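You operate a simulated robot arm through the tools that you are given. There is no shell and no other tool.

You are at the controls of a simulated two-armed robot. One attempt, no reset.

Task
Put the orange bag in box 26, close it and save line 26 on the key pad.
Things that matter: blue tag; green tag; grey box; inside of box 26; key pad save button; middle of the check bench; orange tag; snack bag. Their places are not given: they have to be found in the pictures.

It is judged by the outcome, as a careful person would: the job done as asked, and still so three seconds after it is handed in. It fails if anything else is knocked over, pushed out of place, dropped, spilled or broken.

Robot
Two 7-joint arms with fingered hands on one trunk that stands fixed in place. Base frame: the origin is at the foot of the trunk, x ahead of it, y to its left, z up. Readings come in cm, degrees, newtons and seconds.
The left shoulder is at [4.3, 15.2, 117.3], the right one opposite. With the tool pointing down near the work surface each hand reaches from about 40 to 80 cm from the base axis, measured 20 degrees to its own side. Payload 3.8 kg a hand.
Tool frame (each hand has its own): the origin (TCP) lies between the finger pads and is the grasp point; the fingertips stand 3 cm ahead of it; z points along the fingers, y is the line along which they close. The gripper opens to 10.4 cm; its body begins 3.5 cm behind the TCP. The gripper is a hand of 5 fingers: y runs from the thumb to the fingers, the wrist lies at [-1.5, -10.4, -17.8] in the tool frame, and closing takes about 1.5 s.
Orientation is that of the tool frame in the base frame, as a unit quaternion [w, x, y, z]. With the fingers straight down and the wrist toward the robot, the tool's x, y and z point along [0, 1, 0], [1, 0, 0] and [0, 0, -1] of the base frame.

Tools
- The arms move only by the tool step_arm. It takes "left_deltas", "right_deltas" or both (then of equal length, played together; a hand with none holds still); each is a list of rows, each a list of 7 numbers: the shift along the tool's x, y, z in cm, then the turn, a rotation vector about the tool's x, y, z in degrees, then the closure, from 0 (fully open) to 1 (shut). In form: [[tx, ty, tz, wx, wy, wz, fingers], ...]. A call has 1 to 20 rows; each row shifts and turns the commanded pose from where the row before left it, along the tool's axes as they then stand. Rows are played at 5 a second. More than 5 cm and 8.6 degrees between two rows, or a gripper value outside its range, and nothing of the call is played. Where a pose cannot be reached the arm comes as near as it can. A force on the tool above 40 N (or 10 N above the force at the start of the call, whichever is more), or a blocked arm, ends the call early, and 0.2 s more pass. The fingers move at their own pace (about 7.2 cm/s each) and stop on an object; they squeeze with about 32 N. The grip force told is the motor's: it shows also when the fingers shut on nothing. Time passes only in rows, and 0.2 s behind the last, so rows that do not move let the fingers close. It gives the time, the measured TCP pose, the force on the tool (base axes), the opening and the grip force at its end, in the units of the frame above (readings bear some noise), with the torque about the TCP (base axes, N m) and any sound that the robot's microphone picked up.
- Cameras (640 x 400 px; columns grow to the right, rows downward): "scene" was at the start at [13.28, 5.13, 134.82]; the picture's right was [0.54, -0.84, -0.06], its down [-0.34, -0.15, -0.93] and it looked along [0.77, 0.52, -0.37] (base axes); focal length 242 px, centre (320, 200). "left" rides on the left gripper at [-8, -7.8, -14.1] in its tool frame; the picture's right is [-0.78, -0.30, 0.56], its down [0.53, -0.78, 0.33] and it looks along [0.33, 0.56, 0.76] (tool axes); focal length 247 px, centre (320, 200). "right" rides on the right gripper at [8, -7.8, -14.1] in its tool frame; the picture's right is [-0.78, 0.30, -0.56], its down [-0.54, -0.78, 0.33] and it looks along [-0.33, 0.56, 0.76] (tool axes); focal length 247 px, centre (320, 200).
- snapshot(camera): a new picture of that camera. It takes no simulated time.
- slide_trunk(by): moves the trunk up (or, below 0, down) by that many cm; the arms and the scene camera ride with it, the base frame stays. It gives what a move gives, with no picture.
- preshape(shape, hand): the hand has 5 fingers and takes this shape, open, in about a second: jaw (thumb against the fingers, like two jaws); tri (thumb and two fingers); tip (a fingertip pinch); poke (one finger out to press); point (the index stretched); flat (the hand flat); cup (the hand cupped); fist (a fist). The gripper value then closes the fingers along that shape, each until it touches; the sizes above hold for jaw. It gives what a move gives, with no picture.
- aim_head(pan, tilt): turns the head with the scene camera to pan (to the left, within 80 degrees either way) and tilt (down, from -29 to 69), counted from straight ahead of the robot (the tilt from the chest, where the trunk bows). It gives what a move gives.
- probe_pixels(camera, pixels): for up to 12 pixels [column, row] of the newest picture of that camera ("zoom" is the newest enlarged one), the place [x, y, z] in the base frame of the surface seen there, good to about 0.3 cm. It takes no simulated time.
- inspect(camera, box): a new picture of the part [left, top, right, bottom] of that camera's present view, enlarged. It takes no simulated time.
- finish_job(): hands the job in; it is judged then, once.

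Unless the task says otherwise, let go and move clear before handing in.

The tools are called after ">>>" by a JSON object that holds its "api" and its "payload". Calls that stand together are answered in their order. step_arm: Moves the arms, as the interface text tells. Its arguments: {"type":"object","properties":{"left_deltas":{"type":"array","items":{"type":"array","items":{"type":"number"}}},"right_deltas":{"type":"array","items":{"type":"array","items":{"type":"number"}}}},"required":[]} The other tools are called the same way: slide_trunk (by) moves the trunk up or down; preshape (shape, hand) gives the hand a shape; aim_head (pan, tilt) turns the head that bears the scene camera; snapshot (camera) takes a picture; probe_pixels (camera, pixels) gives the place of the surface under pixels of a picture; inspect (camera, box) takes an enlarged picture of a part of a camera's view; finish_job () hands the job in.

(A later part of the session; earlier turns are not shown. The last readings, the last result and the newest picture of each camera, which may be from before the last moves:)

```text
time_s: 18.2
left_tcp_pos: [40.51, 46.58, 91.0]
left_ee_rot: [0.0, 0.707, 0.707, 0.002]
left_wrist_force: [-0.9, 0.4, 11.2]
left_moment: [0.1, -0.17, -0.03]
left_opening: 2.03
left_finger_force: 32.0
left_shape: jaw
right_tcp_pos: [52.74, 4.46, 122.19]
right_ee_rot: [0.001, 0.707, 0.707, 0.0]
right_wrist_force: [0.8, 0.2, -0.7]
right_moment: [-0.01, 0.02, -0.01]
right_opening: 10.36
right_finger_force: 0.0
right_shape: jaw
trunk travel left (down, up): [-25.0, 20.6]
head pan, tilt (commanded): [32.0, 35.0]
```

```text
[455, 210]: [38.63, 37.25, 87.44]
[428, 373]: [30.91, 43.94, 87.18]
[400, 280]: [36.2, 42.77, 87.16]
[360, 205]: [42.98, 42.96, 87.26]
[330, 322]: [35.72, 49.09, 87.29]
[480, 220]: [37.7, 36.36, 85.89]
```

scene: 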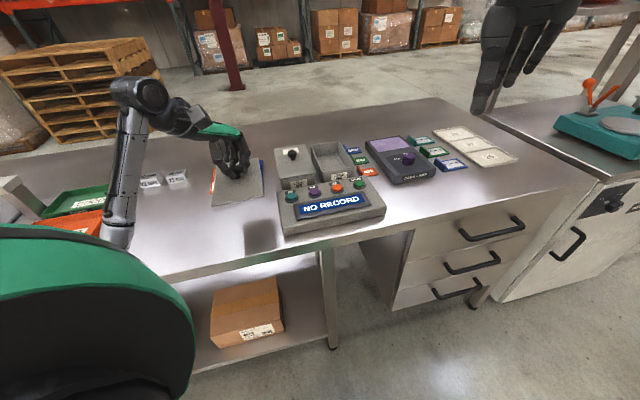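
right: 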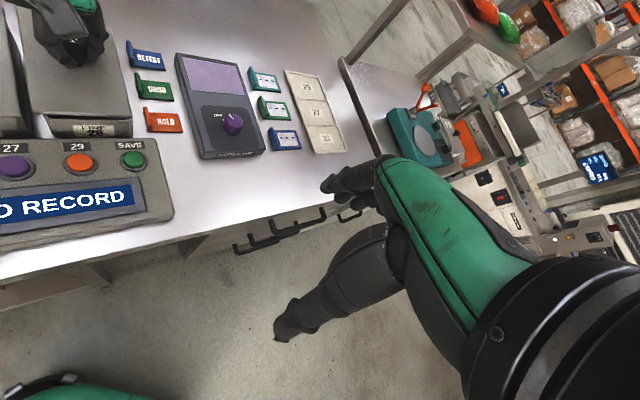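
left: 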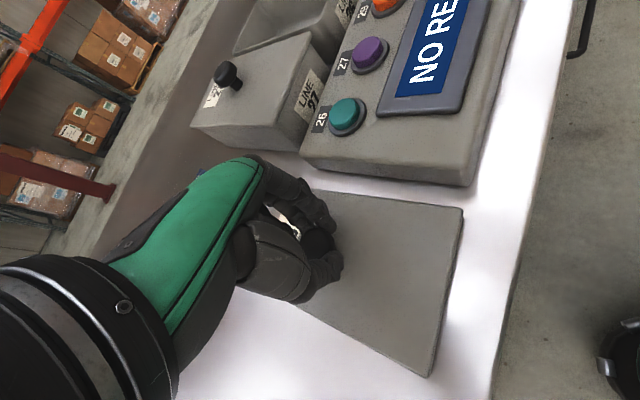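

The lid rests on the bench (11 N up, top at z≈87.2). I'll ease off slightly, open the fingers and rise straight up.

>>> {"api": "step_arm", "payload": {"left_deltas": [[0, 0, -0.08, 0, 0, 0, 1], [0, 0, 0, 0, 0, 0, 0.6], [0, 0, 0, 0, 0, 0, 0.3], [0, 0, 0, 0, 0, 0, 0], [0, 0, 0, 0, 0, 0, 0], [0, 0, 0, 0, 0, 0, 0], [0, 0, 0, 0, 0, 0, 0], [0, 0, 0, 0, 0, 0, 0]]}}

>>> {"api": "snapshot", "payload": {"camera": "left"}}

>>> {"api": "probe_pixels", "payload": {"camera": "left", "pixels": [[455, 210], [428, 373], [400, 280], [360, 205], [330, 322], [315, 245]]}}

```text
time_s: 20.0
left_tcp_pos: [40.6, 46.69, 90.99]
left_ee_rot: [0.0, 0.707, 0.707, 0.0]
left_wrist_force: [0.4, 0.9, -0.1]
left_moment: [-0.01, 0.0, 0.0]
left_opening: 10.36
left_finger_force: 0.0
left_shape: jaw
right_tcp_pos: [52.9, 4.56, 122.02]
right_ee_rot: [-0.001, 0.707, 0.707, -0.001]
right_wrist_force: [0.7, -0.8, -0.6]
right_moment: [0.06, 0.02, 0.0]
right_opening: 10.36
right_finger_force: 0.0
right_shape: jaw
trunk travel left (down, up): [-25.0, 20.6]
head pan, tilt (commanded): [32.0, 35.0]
```

```text
taken
```

left: 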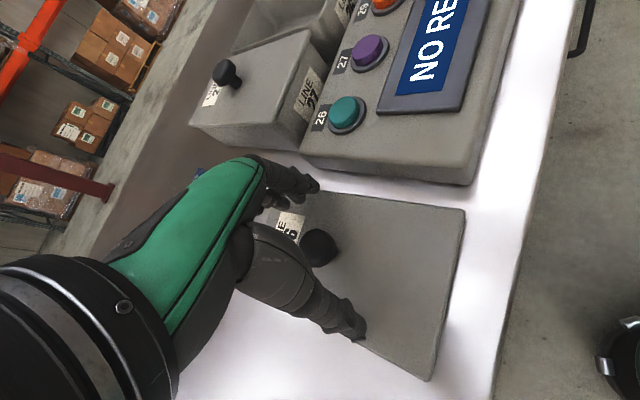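

```text
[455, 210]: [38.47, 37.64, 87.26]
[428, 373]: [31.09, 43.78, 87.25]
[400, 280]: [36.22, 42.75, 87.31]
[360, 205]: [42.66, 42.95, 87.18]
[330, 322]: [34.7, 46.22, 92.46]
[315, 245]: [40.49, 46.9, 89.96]
```

The lid rests undisturbed and the hand is open. I'll rise straight up off the knob, then move to about (38,57,106) to turn the hand for the orange bag.

>>> {"api": "step_arm", "payload": {"left_deltas": [[0, 0, -1.0, 0, 0, 0, 0], [0, 0, -1.5, 0, 0, 0, 0], [0, 0, -2.0, 0, 0, 0, 0], [0, 0, -2.0, 0, 0, 0, 0], [1.5, -0.4, -2.0, 0, 0, 0, 0], [1.7, -0.4, -2.0, 0, 0, 0, 0], [1.8, -0.4, -1.5, 0, 0, 0, 0], [1.8, -0.4, -1.5, 0, 0, 0, 0], [1.8, -0.4, -1.5, 0, 0, 0, 0], [1.8, -0.4, 0, 0, 0, 0, 0]]}}

>>> {"api": "snapshot", "payload": {"camera": "scene"}}

>>> {"api": "snapshot", "payload": {"camera": "left"}}

```text
time_s: 22.2
left_tcp_pos: [38.12, 57.01, 106.08]
left_ee_rot: [0.0, 0.707, 0.707, 0.0]
left_wrist_force: [0.9, 0.6, 0.1]
left_moment: [0.0, 0.02, 0.03]
left_opening: 10.35
left_finger_force: 0.0
left_shape: jaw
right_tcp_pos: [52.83, 4.57, 122.04]
right_ee_rot: [-0.001, 0.707, 0.707, 0.0]
right_wrist_force: [-1.4, 0.3, 0.2]
right_moment: [-0.02, -0.01, 0.01]
right_opening: 10.37
right_finger_force: 0.0
right_shape: jaw
trunk travel left (down, up): [-25.0, 20.6]
head pan, tilt (commanded): [32.0, 35.0]
```

```text
taken
```

scene: 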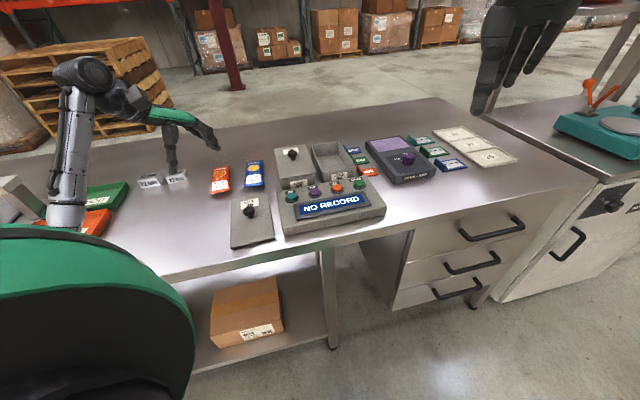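

```text
taken
```

left: 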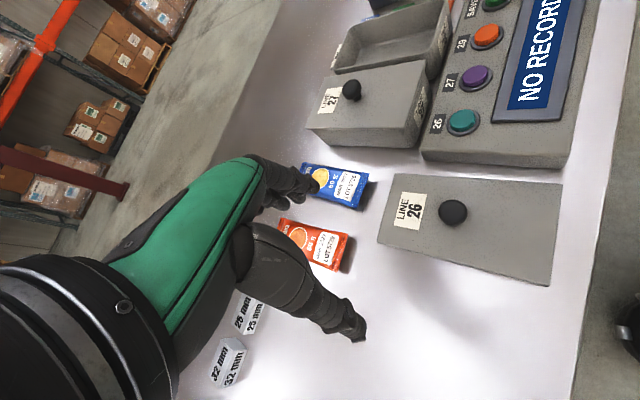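

The lid sits well clear, with its knob at scene (250,210), and the bags are untouched. Next I'll yaw the hand about 44° so it closes across the bag's width.

>>> {"api": "step_arm", "payload": {"left_deltas": [[0, 0, 0, 0, 0, 7.3, 0], [0, 0, 0, 0, 0, 7.3, 0], [0, 0, 0, 0, 0, 7.3, 0], [0, 0, 0, 0, 0, 7.3, 0], [0, 0, 0, 0, 0, 7.3, 0], [0, 0, 0, 0, 0, 7.3, 0], [0, 0, 0, 0, 0, 0, 0]]}}

>>> {"api": "snapshot", "payload": {"camera": "scene"}}

```text
time_s: 23.8
left_tcp_pos: [38.0, 56.92, 106.07]
left_ee_rot: [0.0, 0.92, 0.391, 0.001]
left_wrist_force: [-0.9, -0.3, 0.6]
left_moment: [0.0, -0.02, -0.03]
left_opening: 10.37
left_finger_force: 0.0
left_shape: jaw
right_tcp_pos: [52.84, 4.64, 122.21]
right_ee_rot: [0.001, 0.707, 0.708, 0.0]
right_wrist_force: [0.3, 0.4, 0.1]
right_moment: [0.02, 0.03, 0.0]
right_opening: 10.33
right_finger_force: 0.1
right_shape: jaw
trunk travel left (down, up): [-25.0, 20.6]
head pan, tilt (commanded): [32.0, 35.0]
```

```text
taken
```

scene: 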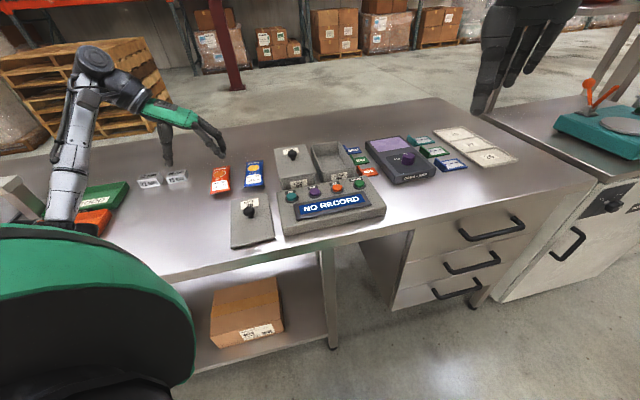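

The yaw is right: tool x is now along (0.69,0.72). Next I'll tilt the hand 40° so the fingers point outward and down, with the wrist back toward the robot.

>>> {"api": "step_arm", "payload": {"left_deltas": [[0, 0, 0, 0, 6.67, 0, 0], [0, 0, 0, 0, 6.67, 0, 0], [0, 0, 0, 0, 6.67, 0, 0], [0, 0, 0, 0, 6.67, 0, 0.1], [0, 0, 0, 0, 6.67, 0, 0.2], [0, 0, 0, 0, 6.67, 0, 0.2], [0, 0, 0, 0, 0, 0, 0.2]]}}

>>> {"api": "snapshot", "payload": {"camera": "scene"}}

>>> {"api": "snapshot", "payload": {"camera": "left"}}

```text
time_s: 25.4
left_tcp_pos: [38.08, 57.1, 106.14]
left_ee_rot: [-0.134, 0.864, 0.369, 0.315]
left_wrist_force: [0.1, -0.4, 0.5]
left_moment: [0.01, -0.03, 0.03]
left_opening: 8.37
left_finger_force: 0.0
left_shape: jaw
right_tcp_pos: [52.79, 4.56, 121.95]
right_ee_rot: [-0.001, 0.707, 0.707, 0.0]
right_wrist_force: [-0.2, 0.4, -0.8]
right_moment: [0.0, 0.0, 0.02]
right_opening: 10.36
right_finger_force: 0.0
right_shape: jaw
trunk travel left (down, up): [-25.0, 20.6]
head pan, tilt (commanded): [32.0, 35.0]
```

```text
taken
```

scene: 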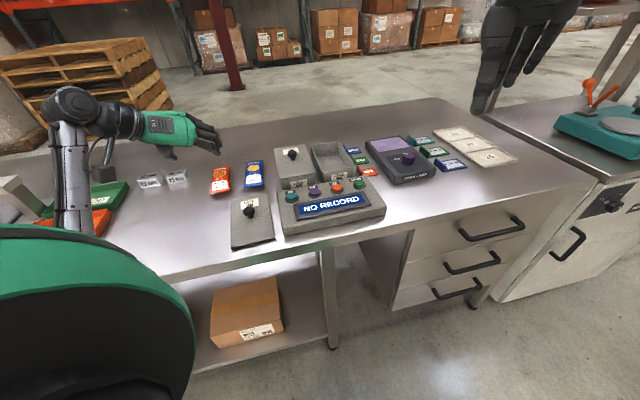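

```text
taken
```

left: 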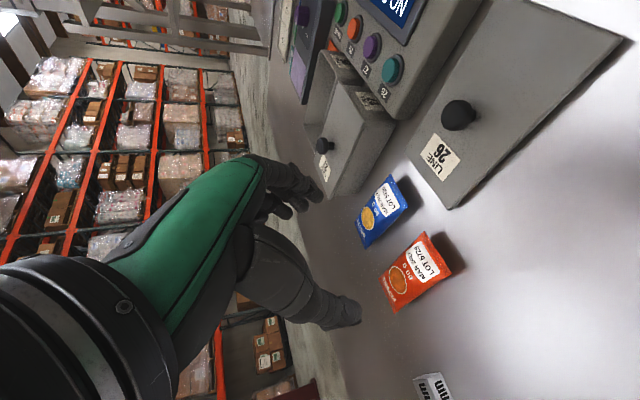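

The tilt is done (fingers 40° outward). I'll recheck the bag's outline from the scene and left cameras, now that I can see it clearly.

>>> {"api": "inspect", "payload": {"camera": "scene", "box": [195, 150, 275, 205]}}

>>> {"api": "probe_pixels", "payload": {"camera": "left", "pixels": [[422, 233], [448, 272], [378, 285], [394, 311], [412, 270], [406, 207], [385, 175], [358, 222], [365, 247], [395, 298], [400, 258], [430, 250]]}}

```text
7.27 times, centred on (235, 178) of scene
```

zoom: 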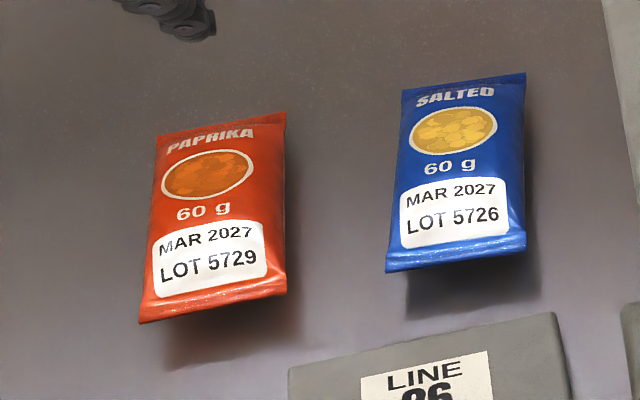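

```text
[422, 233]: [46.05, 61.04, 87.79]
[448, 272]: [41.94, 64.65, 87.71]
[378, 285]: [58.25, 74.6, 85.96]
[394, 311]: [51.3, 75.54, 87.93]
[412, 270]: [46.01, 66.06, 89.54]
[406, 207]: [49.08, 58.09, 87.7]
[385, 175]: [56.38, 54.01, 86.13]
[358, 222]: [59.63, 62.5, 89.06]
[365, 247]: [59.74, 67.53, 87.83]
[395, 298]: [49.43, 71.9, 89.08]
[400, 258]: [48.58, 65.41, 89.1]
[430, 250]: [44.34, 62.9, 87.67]
```

The bag's centre is about (48.7,68.3), roughly 14 × 5.6 cm, with a 5 cm gap to the blue bag. I'll move to hover with the fingers straddling it, about 7 cm above grasp height.

>>> {"api": "step_arm", "payload": {"left_deltas": [[0.64, -0.01, 2.33, 0, 0, 0, 0.2], [0.64, -0.01, 2.33, 0, 0, 0, 0.2], [0.64, -0.01, 2.33, 0, 0, 0, 0.2], [0.64, -0.01, 2.33, 0, 0, 0, 0.2], [0.64, -0.01, 2.33, 0, 0, 0, 0.2], [0.64, -0.01, 2.33, 0, 0, 0, 0.2], [0.64, -0.01, 2.33, 0, 0, 0, 0.2], [0, 0, 0, 0, 0, 0, 0.2]]}}

>>> {"api": "snapshot", "payload": {"camera": "left"}}

>>> {"api": "snapshot", "payload": {"camera": "scene"}}

>>> {"api": "inspect", "payload": {"camera": "scene", "box": [150, 120, 290, 220]}}

```text
time_s: 27.2
left_tcp_pos: [47.74, 67.14, 96.27]
left_ee_rot: [-0.135, 0.864, 0.368, 0.315]
left_wrist_force: [-0.2, -0.7, 1.1]
left_moment: [-0.01, 0.02, 0.02]
left_opening: 8.33
left_finger_force: 0.1
left_shape: jaw
right_tcp_pos: [52.82, 4.64, 122.06]
right_ee_rot: [0.001, 0.708, 0.707, -0.001]
right_wrist_force: [-0.4, 0.1, 1.2]
right_moment: [-0.01, 0.01, 0.01]
right_opening: 10.37
right_finger_force: 0.3
right_shape: jaw
trunk travel left (down, up): [-25.0, 20.6]
head pan, tilt (commanded): [32.0, 35.0]
```

```text
taken
```

left: 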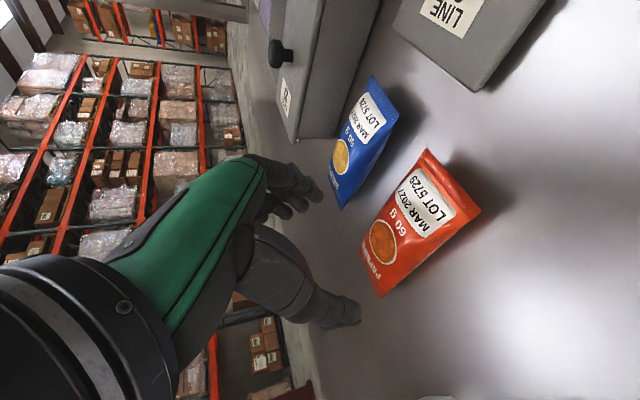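

```text
taken
```

scene: 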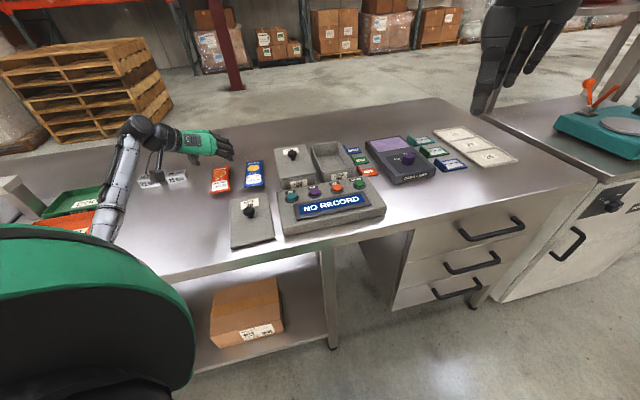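

```text
4.00 times, centred on (220, 170) of scene
```

zoom: 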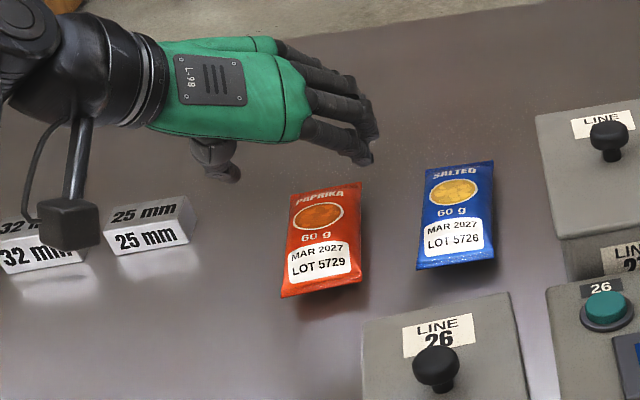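

The hand is above the bag with the fingers on its right and the thumb on its left. Before going down I'll check where the white blocks on the left are, and where the thumb and finger tips are.

>>> {"api": "probe_pixels", "payload": {"camera": "zoom", "pixels": [[195, 215], [175, 245], [110, 230], [120, 255], [365, 160], [370, 130], [232, 175], [215, 165], [70, 225], [320, 135], [345, 150], [186, 203]]}}

>>> {"api": "probe_pixels", "payload": {"camera": "left", "pixels": [[318, 190], [310, 180], [300, 205], [285, 212], [350, 312], [340, 325], [355, 305], [320, 300]]}}

```text
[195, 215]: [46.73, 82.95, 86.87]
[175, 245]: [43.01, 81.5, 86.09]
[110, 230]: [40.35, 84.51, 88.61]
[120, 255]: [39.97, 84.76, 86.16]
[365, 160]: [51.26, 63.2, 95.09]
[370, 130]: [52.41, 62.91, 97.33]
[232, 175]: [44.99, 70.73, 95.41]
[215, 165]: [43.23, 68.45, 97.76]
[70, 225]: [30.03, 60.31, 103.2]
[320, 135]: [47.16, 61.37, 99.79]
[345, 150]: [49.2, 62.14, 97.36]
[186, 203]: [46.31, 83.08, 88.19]
```

```text
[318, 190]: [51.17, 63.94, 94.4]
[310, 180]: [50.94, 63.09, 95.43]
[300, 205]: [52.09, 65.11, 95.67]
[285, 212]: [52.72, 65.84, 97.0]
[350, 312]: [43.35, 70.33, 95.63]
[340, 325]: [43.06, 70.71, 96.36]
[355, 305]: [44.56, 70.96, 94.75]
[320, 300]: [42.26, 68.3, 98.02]
```

The thumb tip is at s≈-17 and the index tip at s≈-7, so they straddle the bag evenly and clear the blue bag and the blocks. I'll go down to grasp height, z≈89.5, moving 1 cm forward to the bag's middle.

>>> {"api": "step_arm", "payload": {"left_deltas": [[-0.6, 0, 0.98, 0, 0, 0, 0.2], [-0.6, 0, 0.98, 0, 0, 0, 0.2], [-0.6, 0, 0.98, 0, 0, 0, 0.2], [-0.6, 0, 0.98, 0, 0, 0, 0.2], [-0.6, 0, 0.97, 0, 0, 0, 0.2], [-0.6, 0, 0.96, 0, 0, 0, 0.2], [0, 0, 0, 0, 0, 0, 0.2]]}}

>>> {"api": "snapshot", "payload": {"camera": "left"}}

>>> {"api": "snapshot", "payload": {"camera": "scene"}}

>>> {"api": "inspect", "payload": {"camera": "scene", "box": [150, 120, 290, 220]}}

```text
time_s: 28.8
left_tcp_pos: [48.39, 67.68, 89.52]
left_ee_rot: [-0.134, 0.864, 0.369, 0.315]
left_wrist_force: [-0.7, -0.4, 0.6]
left_moment: [0.01, 0.0, 0.02]
left_opening: 8.36
left_finger_force: 0.1
left_shape: jaw
right_tcp_pos: [52.77, 4.53, 122.03]
right_ee_rot: [0.0, 0.707, 0.707, 0.0]
right_wrist_force: [0.1, 0.4, -0.7]
right_moment: [-0.01, -0.01, 0.02]
right_opening: 10.37
right_finger_force: 0.0
right_shape: jaw
trunk travel left (down, up): [-25.0, 20.6]
head pan, tilt (commanded): [32.0, 35.0]
```

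```text
taken
```

left: 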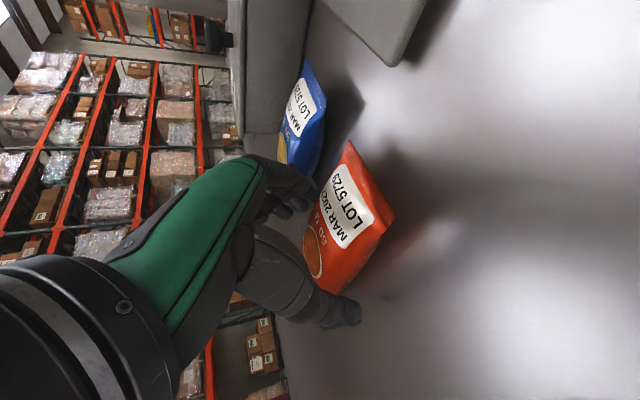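

```text
taken
```

scene: 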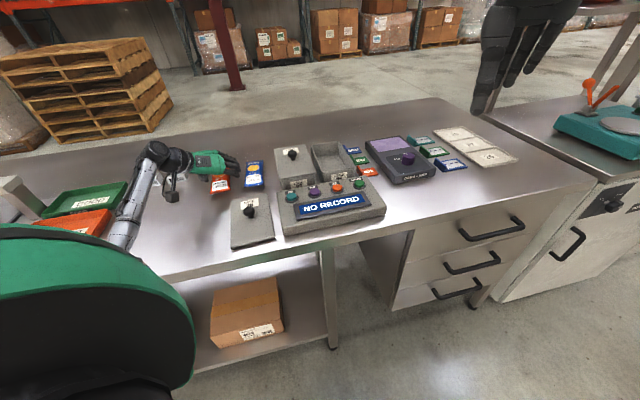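

```text
4.00 times, centred on (220, 170) of scene
```

zoom: 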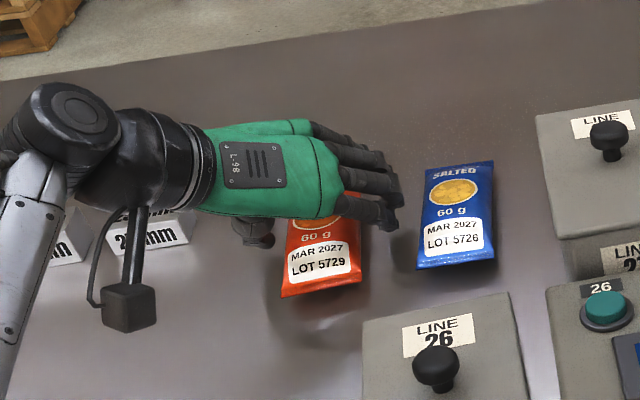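

The hand straddles the orange bag with the fingers in the gap beside the blue bag, and nothing is touching. Now I'll close on it slowly.

>>> {"api": "step_arm", "payload": {"left_deltas": [[0, 0, 0, 0, 0, 0, 0.3], [0, 0, 0, 0, 0, 0, 0.38], [0, 0, 0, 0, 0, 0, 0.45], [0, 0, 0, 0, 0, 0, 0.52], [0, 0, 0, 0, 0, 0, 0.6], [0, 0, 0, 0, 0, 0, 0.7], [0, 0, 0, 0, 0, 0, 0.8], [0, 0, 0, 0, 0, 0, 0.9], [0, 0, 0, 0, 0, 0, 0.9]]}}

>>> {"api": "snapshot", "payload": {"camera": "left"}}

>>> {"api": "inspect", "payload": {"camera": "scene", "box": [150, 120, 290, 220]}}

```text
time_s: 30.8
left_tcp_pos: [48.56, 67.87, 89.62]
left_ee_rot: [-0.134, 0.864, 0.369, 0.315]
left_wrist_force: [-1.2, 0.4, 0.6]
left_moment: [0.03, 0.03, 0.0]
left_opening: 5.22
left_finger_force: 32.3
left_shape: jaw
right_tcp_pos: [52.92, 4.67, 122.08]
right_ee_rot: [0.0, 0.706, 0.708, 0.001]
right_wrist_force: [0.5, 0.0, 0.1]
right_moment: [0.02, -0.02, 0.02]
right_opening: 10.36
right_finger_force: 0.0
right_shape: jaw
trunk travel left (down, up): [-25.0, 20.6]
head pan, tilt (commanded): [32.0, 35.0]
```

```text
taken
```

left: 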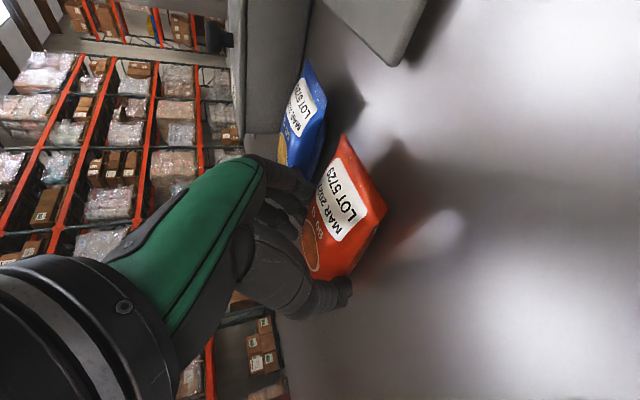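

```text
4.00 times, centred on (220, 170) of scene
```

zoom: 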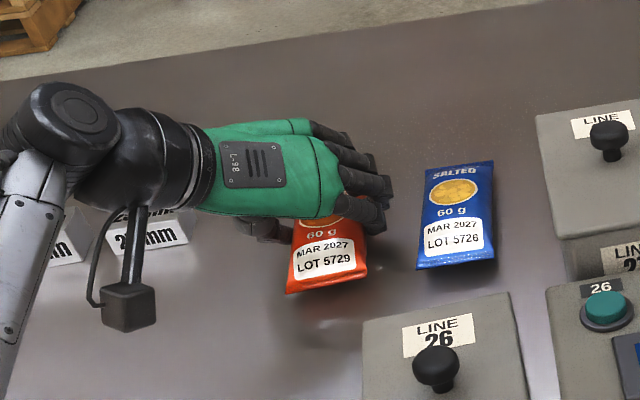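

The fingers hold the bag (opening 5.2 cm, 32 N) and the blue bag hasn't moved. I'll lift it 2 cm and check the hold.

>>> {"api": "step_arm", "payload": {"left_deltas": [[0.26, 0, -0.31, 0, 0, 0, 0.9], [0.32, 0, -0.38, 0, 0, 0, 0.9], [0.32, 0, -0.38, 0, 0, 0, 0.9], [0.39, 0, -0.46, 0, 0, 0, 0.9], [0, 0, 0, 0, 0, 0, 0.9]]}}

>>> {"api": "snapshot", "payload": {"camera": "left"}}

>>> {"api": "snapshot", "payload": {"camera": "scene"}}

>>> {"api": "inspect", "payload": {"camera": "scene", "box": [150, 120, 290, 220]}}

```text
time_s: 32.0
left_tcp_pos: [48.3, 67.88, 91.49]
left_ee_rot: [-0.135, 0.864, 0.369, 0.315]
left_wrist_force: [0.2, 0.4, -0.5]
left_moment: [-0.04, 0.01, -0.02]
left_opening: 5.23
left_finger_force: 32.0
left_shape: jaw
right_tcp_pos: [52.9, 4.59, 122.12]
right_ee_rot: [-0.001, 0.707, 0.707, 0.0]
right_wrist_force: [-0.1, -0.4, 0.2]
right_moment: [-0.02, -0.04, -0.01]
right_opening: 10.36
right_finger_force: 0.0
right_shape: jaw
trunk travel left (down, up): [-25.0, 20.6]
head pan, tilt (commanded): [32.0, 35.0]
```

```text
taken
```

left: 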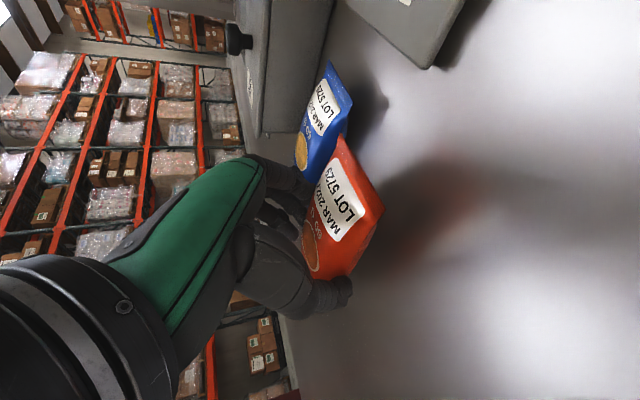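

```text
taken
```

scene: 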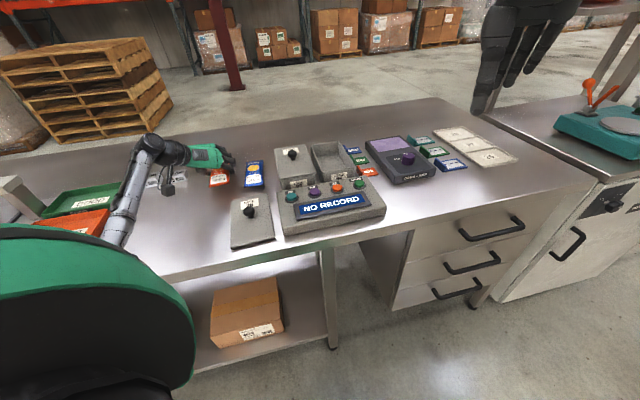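

```text
4.00 times, centred on (220, 170) of scene
```

zoom: 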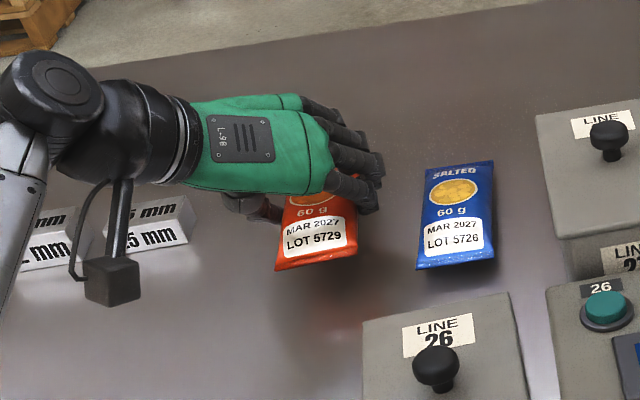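

The bag is held firmly and is clear of the bench. I'll lift it well above the boxes and re-measure the open box's rim from the scene view.

>>> {"api": "step_arm", "payload": {"left_deltas": [[0.9, 0, -1.07, 0, 0, 0, 0.9], [1.29, 0, -1.53, 0, 0, 0, 0.9], [1.29, 0, -1.53, 0, 0, 0, 0.9], [1.29, 0, -1.53, 0, 0, 0, 0.9], [1.29, 0, -1.53, 0, 0, 0, 0.9], [1.29, 0, -1.53, 0, 0, 0, 0.9], [0, 0, 0, 0, 0, 0, 0.9]]}}

>>> {"api": "snapshot", "payload": {"camera": "left"}}

>>> {"api": "snapshot", "payload": {"camera": "scene"}}

>>> {"api": "inspect", "payload": {"camera": "scene", "box": [300, 130, 370, 190]}}

```text
time_s: 33.6
left_tcp_pos: [48.27, 67.77, 103.01]
left_ee_rot: [-0.134, 0.864, 0.369, 0.314]
left_wrist_force: [-0.2, 0.5, -0.6]
left_moment: [-0.03, 0.0, -0.04]
left_opening: 5.22
left_finger_force: 32.4
left_shape: jaw
right_tcp_pos: [52.83, 4.44, 122.0]
right_ee_rot: [0.0, 0.707, 0.707, 0.0]
right_wrist_force: [0.0, 0.0, -0.5]
right_moment: [0.01, 0.02, 0.02]
right_opening: 10.37
right_finger_force: 0.0
right_shape: jaw
trunk travel left (down, up): [-25.0, 20.6]
head pan, tilt (commanded): [32.0, 35.0]
```

```text
taken
```

left: 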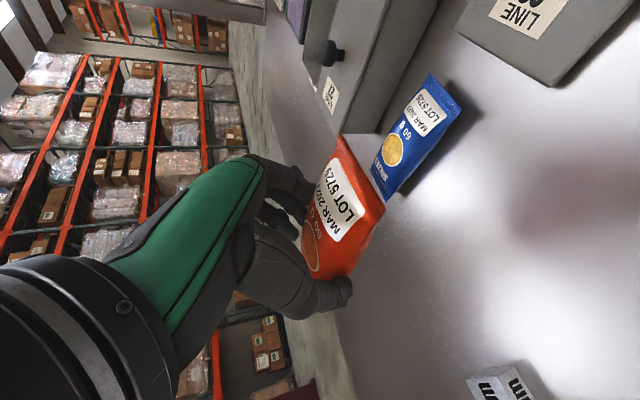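

```text
taken
```

scene: 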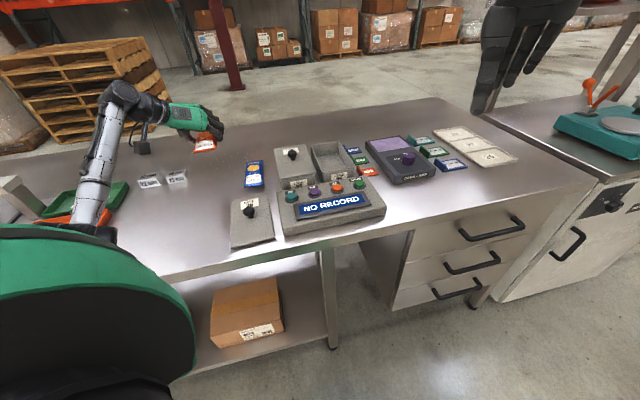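

```text
6.67 times, centred on (335, 160) of scene
```

zoom: 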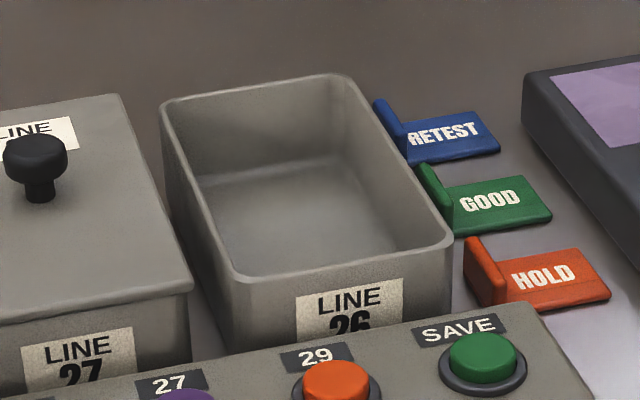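

The bag is held above everything. I'll probe the rim corners and floor of box 26 in this enlarged picture, and the held bag's corners in the left view.

>>> {"api": "probe_pixels", "payload": {"camera": "zoom", "pixels": [[166, 104], [345, 78], [449, 240], [238, 281], [200, 200], [398, 160], [255, 90], [345, 262], [310, 215], [300, 180], [400, 150], [186, 190]]}}

>>> {"api": "probe_pixels", "payload": {"camera": "left", "pixels": [[342, 142], [383, 212], [348, 270], [340, 205], [322, 240], [305, 235], [330, 272], [365, 200], [310, 195], [375, 215]]}}

```text
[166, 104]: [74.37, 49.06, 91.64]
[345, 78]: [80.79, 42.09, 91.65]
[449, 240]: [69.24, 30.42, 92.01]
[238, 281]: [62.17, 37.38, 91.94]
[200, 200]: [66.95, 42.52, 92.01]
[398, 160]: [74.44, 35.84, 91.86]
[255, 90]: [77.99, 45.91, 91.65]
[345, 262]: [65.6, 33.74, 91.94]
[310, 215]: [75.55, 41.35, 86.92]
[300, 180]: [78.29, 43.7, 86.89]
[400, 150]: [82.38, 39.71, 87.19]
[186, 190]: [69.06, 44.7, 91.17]
```

```text
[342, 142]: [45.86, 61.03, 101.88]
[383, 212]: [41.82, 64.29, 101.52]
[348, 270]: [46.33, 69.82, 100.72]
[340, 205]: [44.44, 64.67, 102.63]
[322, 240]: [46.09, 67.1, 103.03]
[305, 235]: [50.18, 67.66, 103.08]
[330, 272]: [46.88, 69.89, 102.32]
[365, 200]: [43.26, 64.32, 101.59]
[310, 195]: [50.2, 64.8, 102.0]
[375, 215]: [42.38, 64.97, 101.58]
```

The box rim centre is (71.65,39.75), with the rim at z≈91.8 and the floor at 86.8. The bag sits about 5° off the box's axis. I'll carry it across at this height, turning it about 5° to line up.

>>> {"api": "step_arm", "payload": {"left_deltas": [[-0.12, 1.3, -0.1, 0, 0, 0, 0.9], [-0.24, 2.6, -0.2, 0, 0, 0, 0.9], [-0.24, 2.7, -0.2, 0, 0, 0, 0.9], [-0.24, 2.7, -0.2, 0, 0, 0, 0.9], [-0.24, 2.7, -0.2, 0, 0, 0, 0.9], [-0.24, 2.7, -0.2, 0, 0, 0, 0.9], [-0.24, 2.7, -0.2, 0, 0, 0, 0.9], [-0.24, 2.7, -0.2, 0, 0, 0, 0.9], [-0.24, 2.7, -0.2, 0, 0, 0, 0.9], [-0.24, 2.7, -0.2, 0, 0, 0, 0.9], [-0.24, 2.7, -0.2, 0, 0, 0, 0.9], [-0.24, 2.7, -0.2, 0, 0, 0, 0.9], [-0.24, 2.6, -0.2, 0, 0, 0, 0.9], [-0.24, 2.36, -0.2, 0, 0, 0, 0.9], [-0.08, 1.2, -0.09, 0, 0, 0, 0.9], [0, 0, 0, 0, 0, 0, 0.9]]}}

>>> {"api": "snapshot", "payload": {"camera": "left"}}

>>> {"api": "snapshot", "payload": {"camera": "scene"}}

>>> {"api": "snapshot", "payload": {"camera": "right"}}

```text
time_s: 37.0
left_tcp_pos: [72.34, 39.13, 102.92]
left_ee_rot: [-0.134, 0.864, 0.369, 0.315]
left_wrist_force: [0.3, 1.0, -0.1]
left_moment: [0.0, 0.0, -0.02]
left_opening: 5.18
left_finger_force: 32.4
left_shape: jaw
right_tcp_pos: [52.79, 4.65, 122.04]
right_ee_rot: [0.0, 0.707, 0.707, -0.001]
right_wrist_force: [0.2, 0.3, -0.7]
right_moment: [0.03, 0.0, -0.01]
right_opening: 10.34
right_finger_force: 0.0
right_shape: jaw
trunk travel left (down, up): [-25.0, 20.6]
head pan, tilt (commanded): [32.0, 35.0]
```

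```text
taken
```

left: 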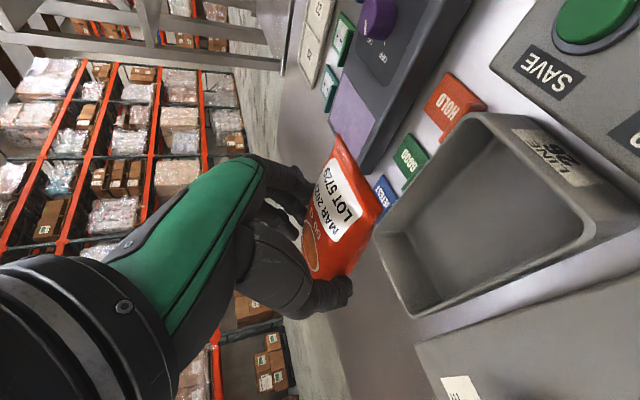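

```text
taken
```

scene: 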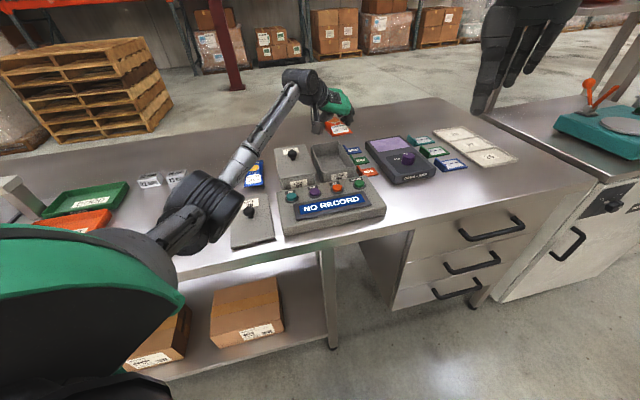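

```text
taken
```

right: 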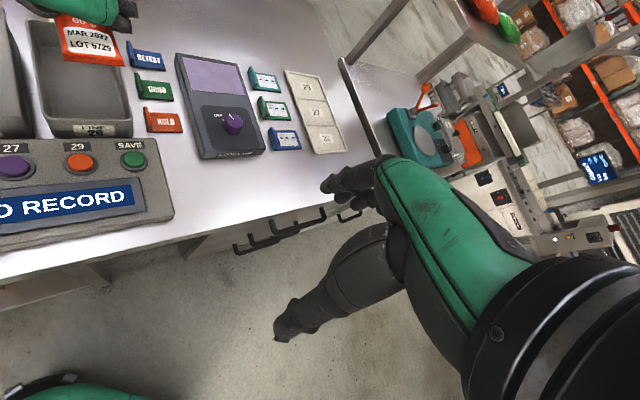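

The bag is over the box area but about 0.8 cm too far right. I'll correct that, turn it 5° to match the box, and measure the width across the fingers.

>>> {"api": "step_arm", "payload": {"left_deltas": [[-0.3, -0.79, -0.25, -1.6, 0, 1.92, 0.9], [0, 0, 0, -1.6, 0, 1.92, 0.9], [0, 0, 0, 0, 0, 0, 0.9]]}}

>>> {"api": "snapshot", "payload": {"camera": "left"}}

>>> {"api": "snapshot", "payload": {"camera": "right"}}

>>> {"api": "inspect", "payload": {"camera": "right", "box": [0, 0, 200, 150]}}

>>> {"api": "inspect", "payload": {"camera": "scene", "box": [290, 60, 390, 190]}}

```text
time_s: 37.8
left_tcp_pos: [71.39, 39.26, 102.91]
left_ee_rot: [-0.12, 0.879, 0.331, 0.32]
left_wrist_force: [0.1, -0.8, -0.3]
left_moment: [0.03, 0.0, -0.01]
left_opening: 5.21
left_finger_force: 32.0
left_shape: jaw
right_tcp_pos: [52.85, 4.53, 121.97]
right_ee_rot: [0.0, 0.707, 0.707, -0.001]
right_wrist_force: [0.9, -1.5, 0.1]
right_moment: [0.0, -0.03, -0.01]
right_opening: 10.35
right_finger_force: 0.1
right_shape: jaw
trunk travel left (down, up): [-25.0, 20.6]
head pan, tilt (commanded): [32.0, 35.0]
```

```text
taken
```

left: 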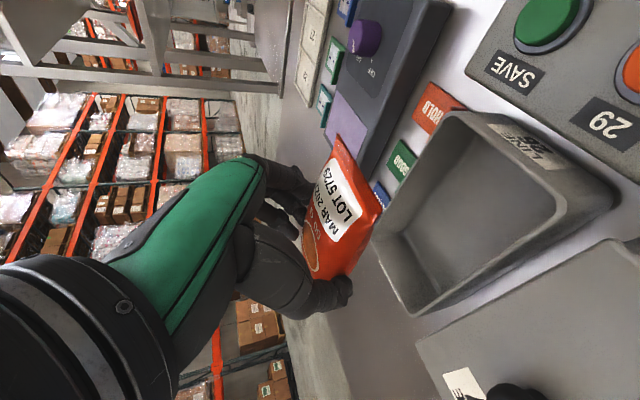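

```text
taken
```

right: 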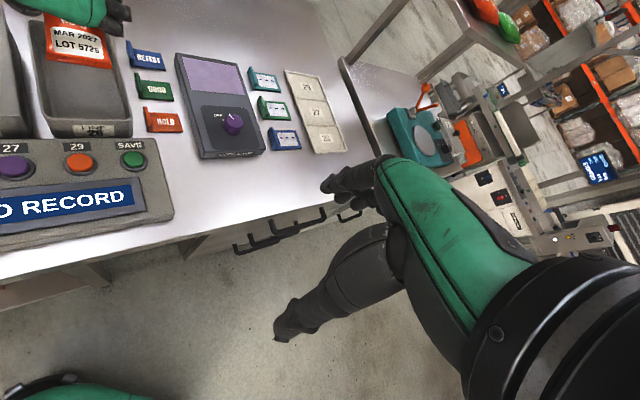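

```text
2.67 times, centred on (100, 75) of right
```

zoom: 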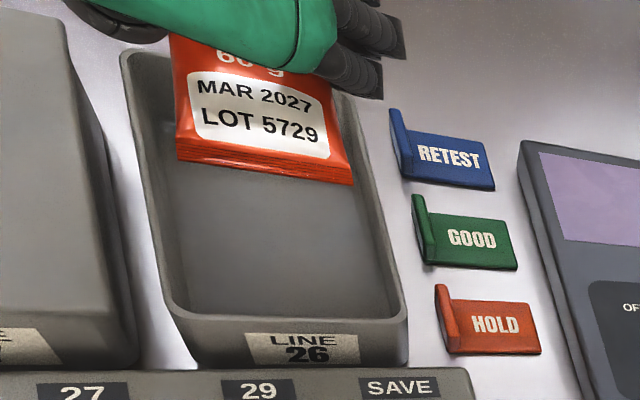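

```text
3.08 times, centred on (340, 125) of scene
```

zoom: 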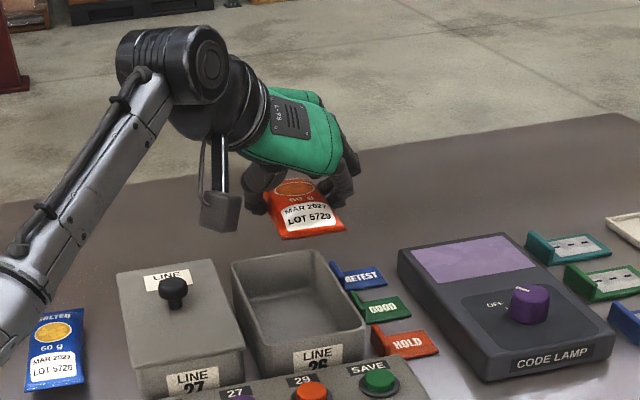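

The bag hangs above the box. I'll probe its near corners and the box rim in the right picture to fine-tune the alignment, and the finger and thumb sides in the scene zoom.

>>> {"api": "probe_pixels", "payload": {"camera": "right", "pixels": [[68, 58], [130, 68], [100, 62], [126, 30], [66, 30], [138, 28], [141, 32], [143, 35], [130, 25], [120, 55], [80, 55]]}}

>>> {"api": "probe_pixels", "payload": {"camera": "zoom", "pixels": [[273, 237], [344, 228], [345, 200], [352, 185], [252, 205], [258, 195], [265, 210], [330, 195], [270, 200], [308, 215], [355, 165], [248, 200]]}}

>>> {"api": "probe_pixels", "payload": {"camera": "left", "pixels": [[340, 140], [382, 207], [348, 275], [335, 290], [348, 285], [310, 300], [305, 185], [300, 175], [312, 195], [290, 170], [330, 300]]}}

```text
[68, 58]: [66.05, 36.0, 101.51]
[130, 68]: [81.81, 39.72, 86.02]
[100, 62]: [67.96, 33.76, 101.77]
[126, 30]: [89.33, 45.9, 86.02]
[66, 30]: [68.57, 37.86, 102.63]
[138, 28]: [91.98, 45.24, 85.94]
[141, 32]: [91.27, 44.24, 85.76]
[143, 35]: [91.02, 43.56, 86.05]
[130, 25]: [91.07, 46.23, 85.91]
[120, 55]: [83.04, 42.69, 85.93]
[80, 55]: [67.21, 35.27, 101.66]
```

```text
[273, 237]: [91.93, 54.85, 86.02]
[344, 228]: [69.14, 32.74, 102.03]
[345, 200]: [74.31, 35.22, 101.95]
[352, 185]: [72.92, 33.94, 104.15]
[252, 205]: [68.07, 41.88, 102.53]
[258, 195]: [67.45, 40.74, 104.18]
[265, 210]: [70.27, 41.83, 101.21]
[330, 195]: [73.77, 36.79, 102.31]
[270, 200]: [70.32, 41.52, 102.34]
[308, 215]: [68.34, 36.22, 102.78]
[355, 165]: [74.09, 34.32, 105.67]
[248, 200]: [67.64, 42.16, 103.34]
```

```text
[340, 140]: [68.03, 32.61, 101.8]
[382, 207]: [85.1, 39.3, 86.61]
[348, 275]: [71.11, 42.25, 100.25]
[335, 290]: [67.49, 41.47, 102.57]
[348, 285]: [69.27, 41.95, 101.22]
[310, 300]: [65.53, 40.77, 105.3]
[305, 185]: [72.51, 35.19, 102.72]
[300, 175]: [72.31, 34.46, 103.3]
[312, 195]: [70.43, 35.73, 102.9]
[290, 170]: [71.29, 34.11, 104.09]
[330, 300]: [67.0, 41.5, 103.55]
```

The fingers span about 9.6 cm across against roughly 8.5 cm inside the box, so they can't go in with the bag. I'll bring the bag's underside down to rim height with its far end dipped inside, and release from there. First I'll go down to z≈96.5 and look.

>>> {"api": "step_arm", "payload": {"left_deltas": [[-0.6, 0, 0.72, 0, 0, 0, 0.9], [-0.84, 0, 1.0, 0, 0, 0, 0.9], [-0.84, 0, 1.0, 0, 0, 0, 0.9], [-0.84, 0, 1.0, 0, 0, 0, 0.9], [-0.65, 0, 0.78, 0, 0, 0, 0.9], [-0.32, 0, 0.38, 0, 0, 0, 0.9], [0, 0, 0, 0, 0, 0, 0.9]]}}

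>>> {"api": "snapshot", "payload": {"camera": "left"}}

>>> {"api": "snapshot", "payload": {"camera": "scene"}}

>>> {"api": "inspect", "payload": {"camera": "right", "box": [0, 0, 160, 110]}}

>>> {"api": "inspect", "payload": {"camera": "scene", "box": [280, 90, 390, 200]}}

```text
time_s: 39.4
left_tcp_pos: [71.32, 39.24, 96.7]
left_ee_rot: [-0.12, 0.88, 0.331, 0.32]
left_wrist_force: [0.0, 0.0, -0.5]
left_moment: [-0.02, 0.02, 0.0]
left_opening: 5.18
left_finger_force: 31.9
left_shape: jaw
right_tcp_pos: [52.9, 4.66, 122.04]
right_ee_rot: [0.0, 0.708, 0.707, -0.001]
right_wrist_force: [0.1, 0.4, 0.1]
right_moment: [0.0, -0.01, 0.0]
right_opening: 10.37
right_finger_force: 0.1
right_shape: jaw
trunk travel left (down, up): [-25.0, 20.6]
head pan, tilt (commanded): [32.0, 35.0]
```

```text
taken
```

left: 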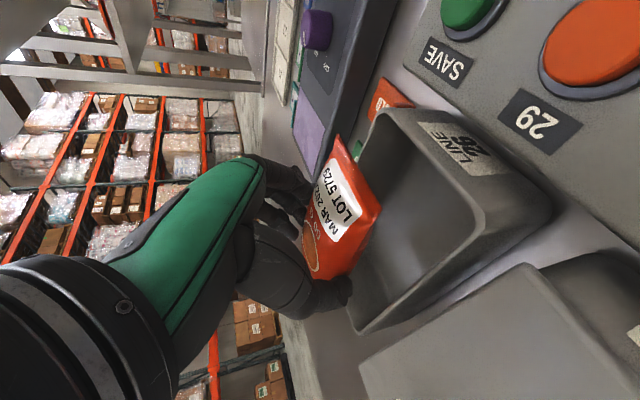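

```text
taken
```

scene: 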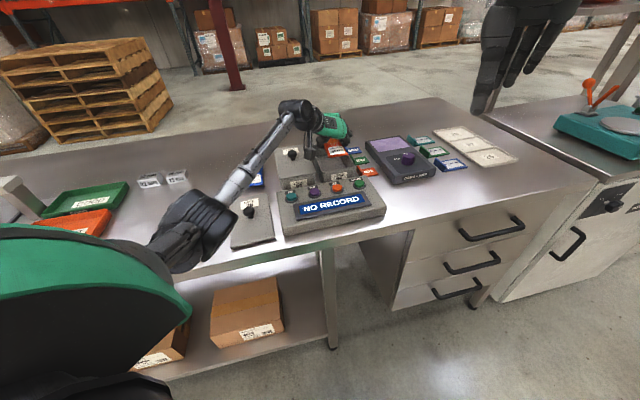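

```text
3.64 times, centred on (80, 55) of right
```

zoom: 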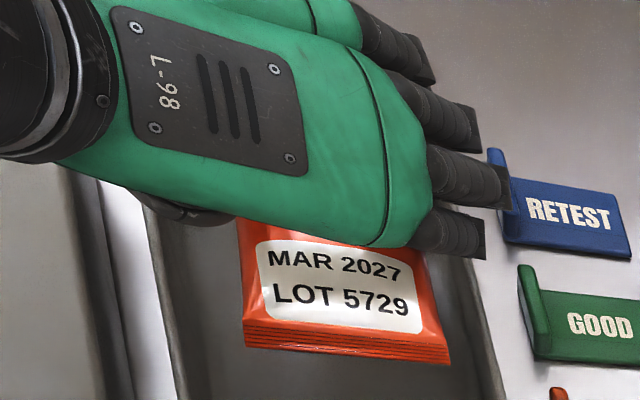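

```text
3.64 times, centred on (335, 145) of scene
```

zoom: 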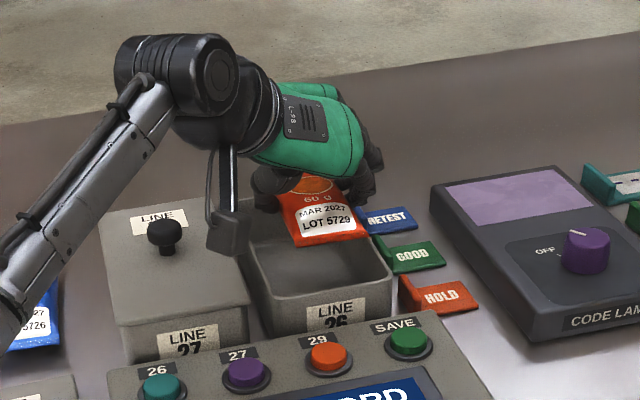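

The bag is over the box near rim height. I'll probe its near corners against the rim to check the alignment before the final dip.

>>> {"api": "probe_pixels", "payload": {"camera": "zoom", "pixels": [[299, 243], [365, 235], [330, 238], [390, 270], [265, 295], [375, 190], [370, 200], [262, 205], [275, 190], [355, 195]]}}

>>> {"api": "probe_pixels", "payload": {"camera": "left", "pixels": [[339, 140], [378, 207], [352, 268], [345, 290], [365, 232], [306, 188], [380, 150], [470, 240], [365, 330], [330, 300]]}}

```text
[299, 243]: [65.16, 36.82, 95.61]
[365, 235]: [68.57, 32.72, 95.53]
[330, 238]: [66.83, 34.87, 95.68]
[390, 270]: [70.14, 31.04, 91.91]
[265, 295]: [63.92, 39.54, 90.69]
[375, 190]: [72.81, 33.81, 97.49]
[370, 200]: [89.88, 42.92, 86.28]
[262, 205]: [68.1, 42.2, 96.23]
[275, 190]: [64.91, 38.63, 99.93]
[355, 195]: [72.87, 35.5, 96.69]
```

```text
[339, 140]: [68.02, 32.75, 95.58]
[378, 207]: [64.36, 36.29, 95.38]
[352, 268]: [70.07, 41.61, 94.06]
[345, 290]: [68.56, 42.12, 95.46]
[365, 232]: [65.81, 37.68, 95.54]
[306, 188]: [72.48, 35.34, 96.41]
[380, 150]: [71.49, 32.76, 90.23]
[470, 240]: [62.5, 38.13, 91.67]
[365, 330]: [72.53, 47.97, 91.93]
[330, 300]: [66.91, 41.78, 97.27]
```

The bag is centred (a0: 19.7–24.9 against box centre 22.3; lengthwise 71.6–86 inside 71–86.7). I'll find the lowest finger tip's height to see how far I can go down above the rim.

>>> {"api": "snapshot", "payload": {"camera": "right"}}

>>> {"api": "probe_pixels", "payload": {"camera": "right", "pixels": [[132, 64], [131, 68], [129, 60], [132, 59], [138, 52], [125, 66], [121, 98], [69, 94], [139, 56], [48, 59], [60, 60]]}}

>>> {"api": "inspect", "payload": {"camera": "left", "box": [240, 120, 440, 345]}}

```text
taken
```

right: 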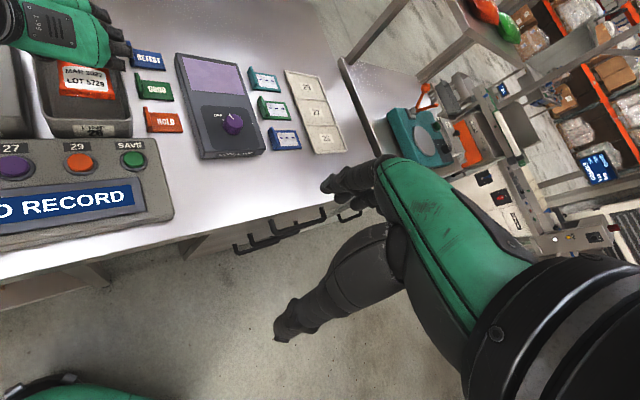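

```text
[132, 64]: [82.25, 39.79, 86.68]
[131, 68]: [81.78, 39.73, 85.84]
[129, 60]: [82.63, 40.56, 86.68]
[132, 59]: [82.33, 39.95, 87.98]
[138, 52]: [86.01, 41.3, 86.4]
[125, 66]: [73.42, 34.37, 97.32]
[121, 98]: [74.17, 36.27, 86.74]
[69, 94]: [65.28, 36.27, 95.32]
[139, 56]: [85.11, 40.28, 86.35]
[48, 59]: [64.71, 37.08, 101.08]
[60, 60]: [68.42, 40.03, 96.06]
```

```text
1.78 times, centred on (340, 232) of left
```

zoom: 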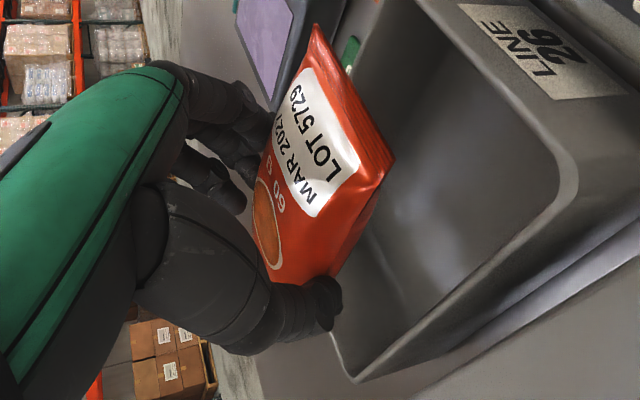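

The thumb tip shows at zoom (325,305) and the box's left rim runs below it. I'll probe those.

>>> {"api": "probe_pixels", "payload": {"camera": "zoom", "pixels": [[325, 305], [335, 290], [325, 330], [338, 315], [300, 335], [280, 300], [350, 260], [385, 195], [345, 380], [450, 300], [330, 285]]}}

```text
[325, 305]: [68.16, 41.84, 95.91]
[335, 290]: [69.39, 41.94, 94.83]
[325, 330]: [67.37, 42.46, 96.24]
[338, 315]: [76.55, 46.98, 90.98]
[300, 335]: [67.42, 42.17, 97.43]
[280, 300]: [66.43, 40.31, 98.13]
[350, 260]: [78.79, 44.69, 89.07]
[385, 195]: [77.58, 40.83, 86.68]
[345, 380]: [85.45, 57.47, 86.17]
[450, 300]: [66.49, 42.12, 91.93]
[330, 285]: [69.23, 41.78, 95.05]
```

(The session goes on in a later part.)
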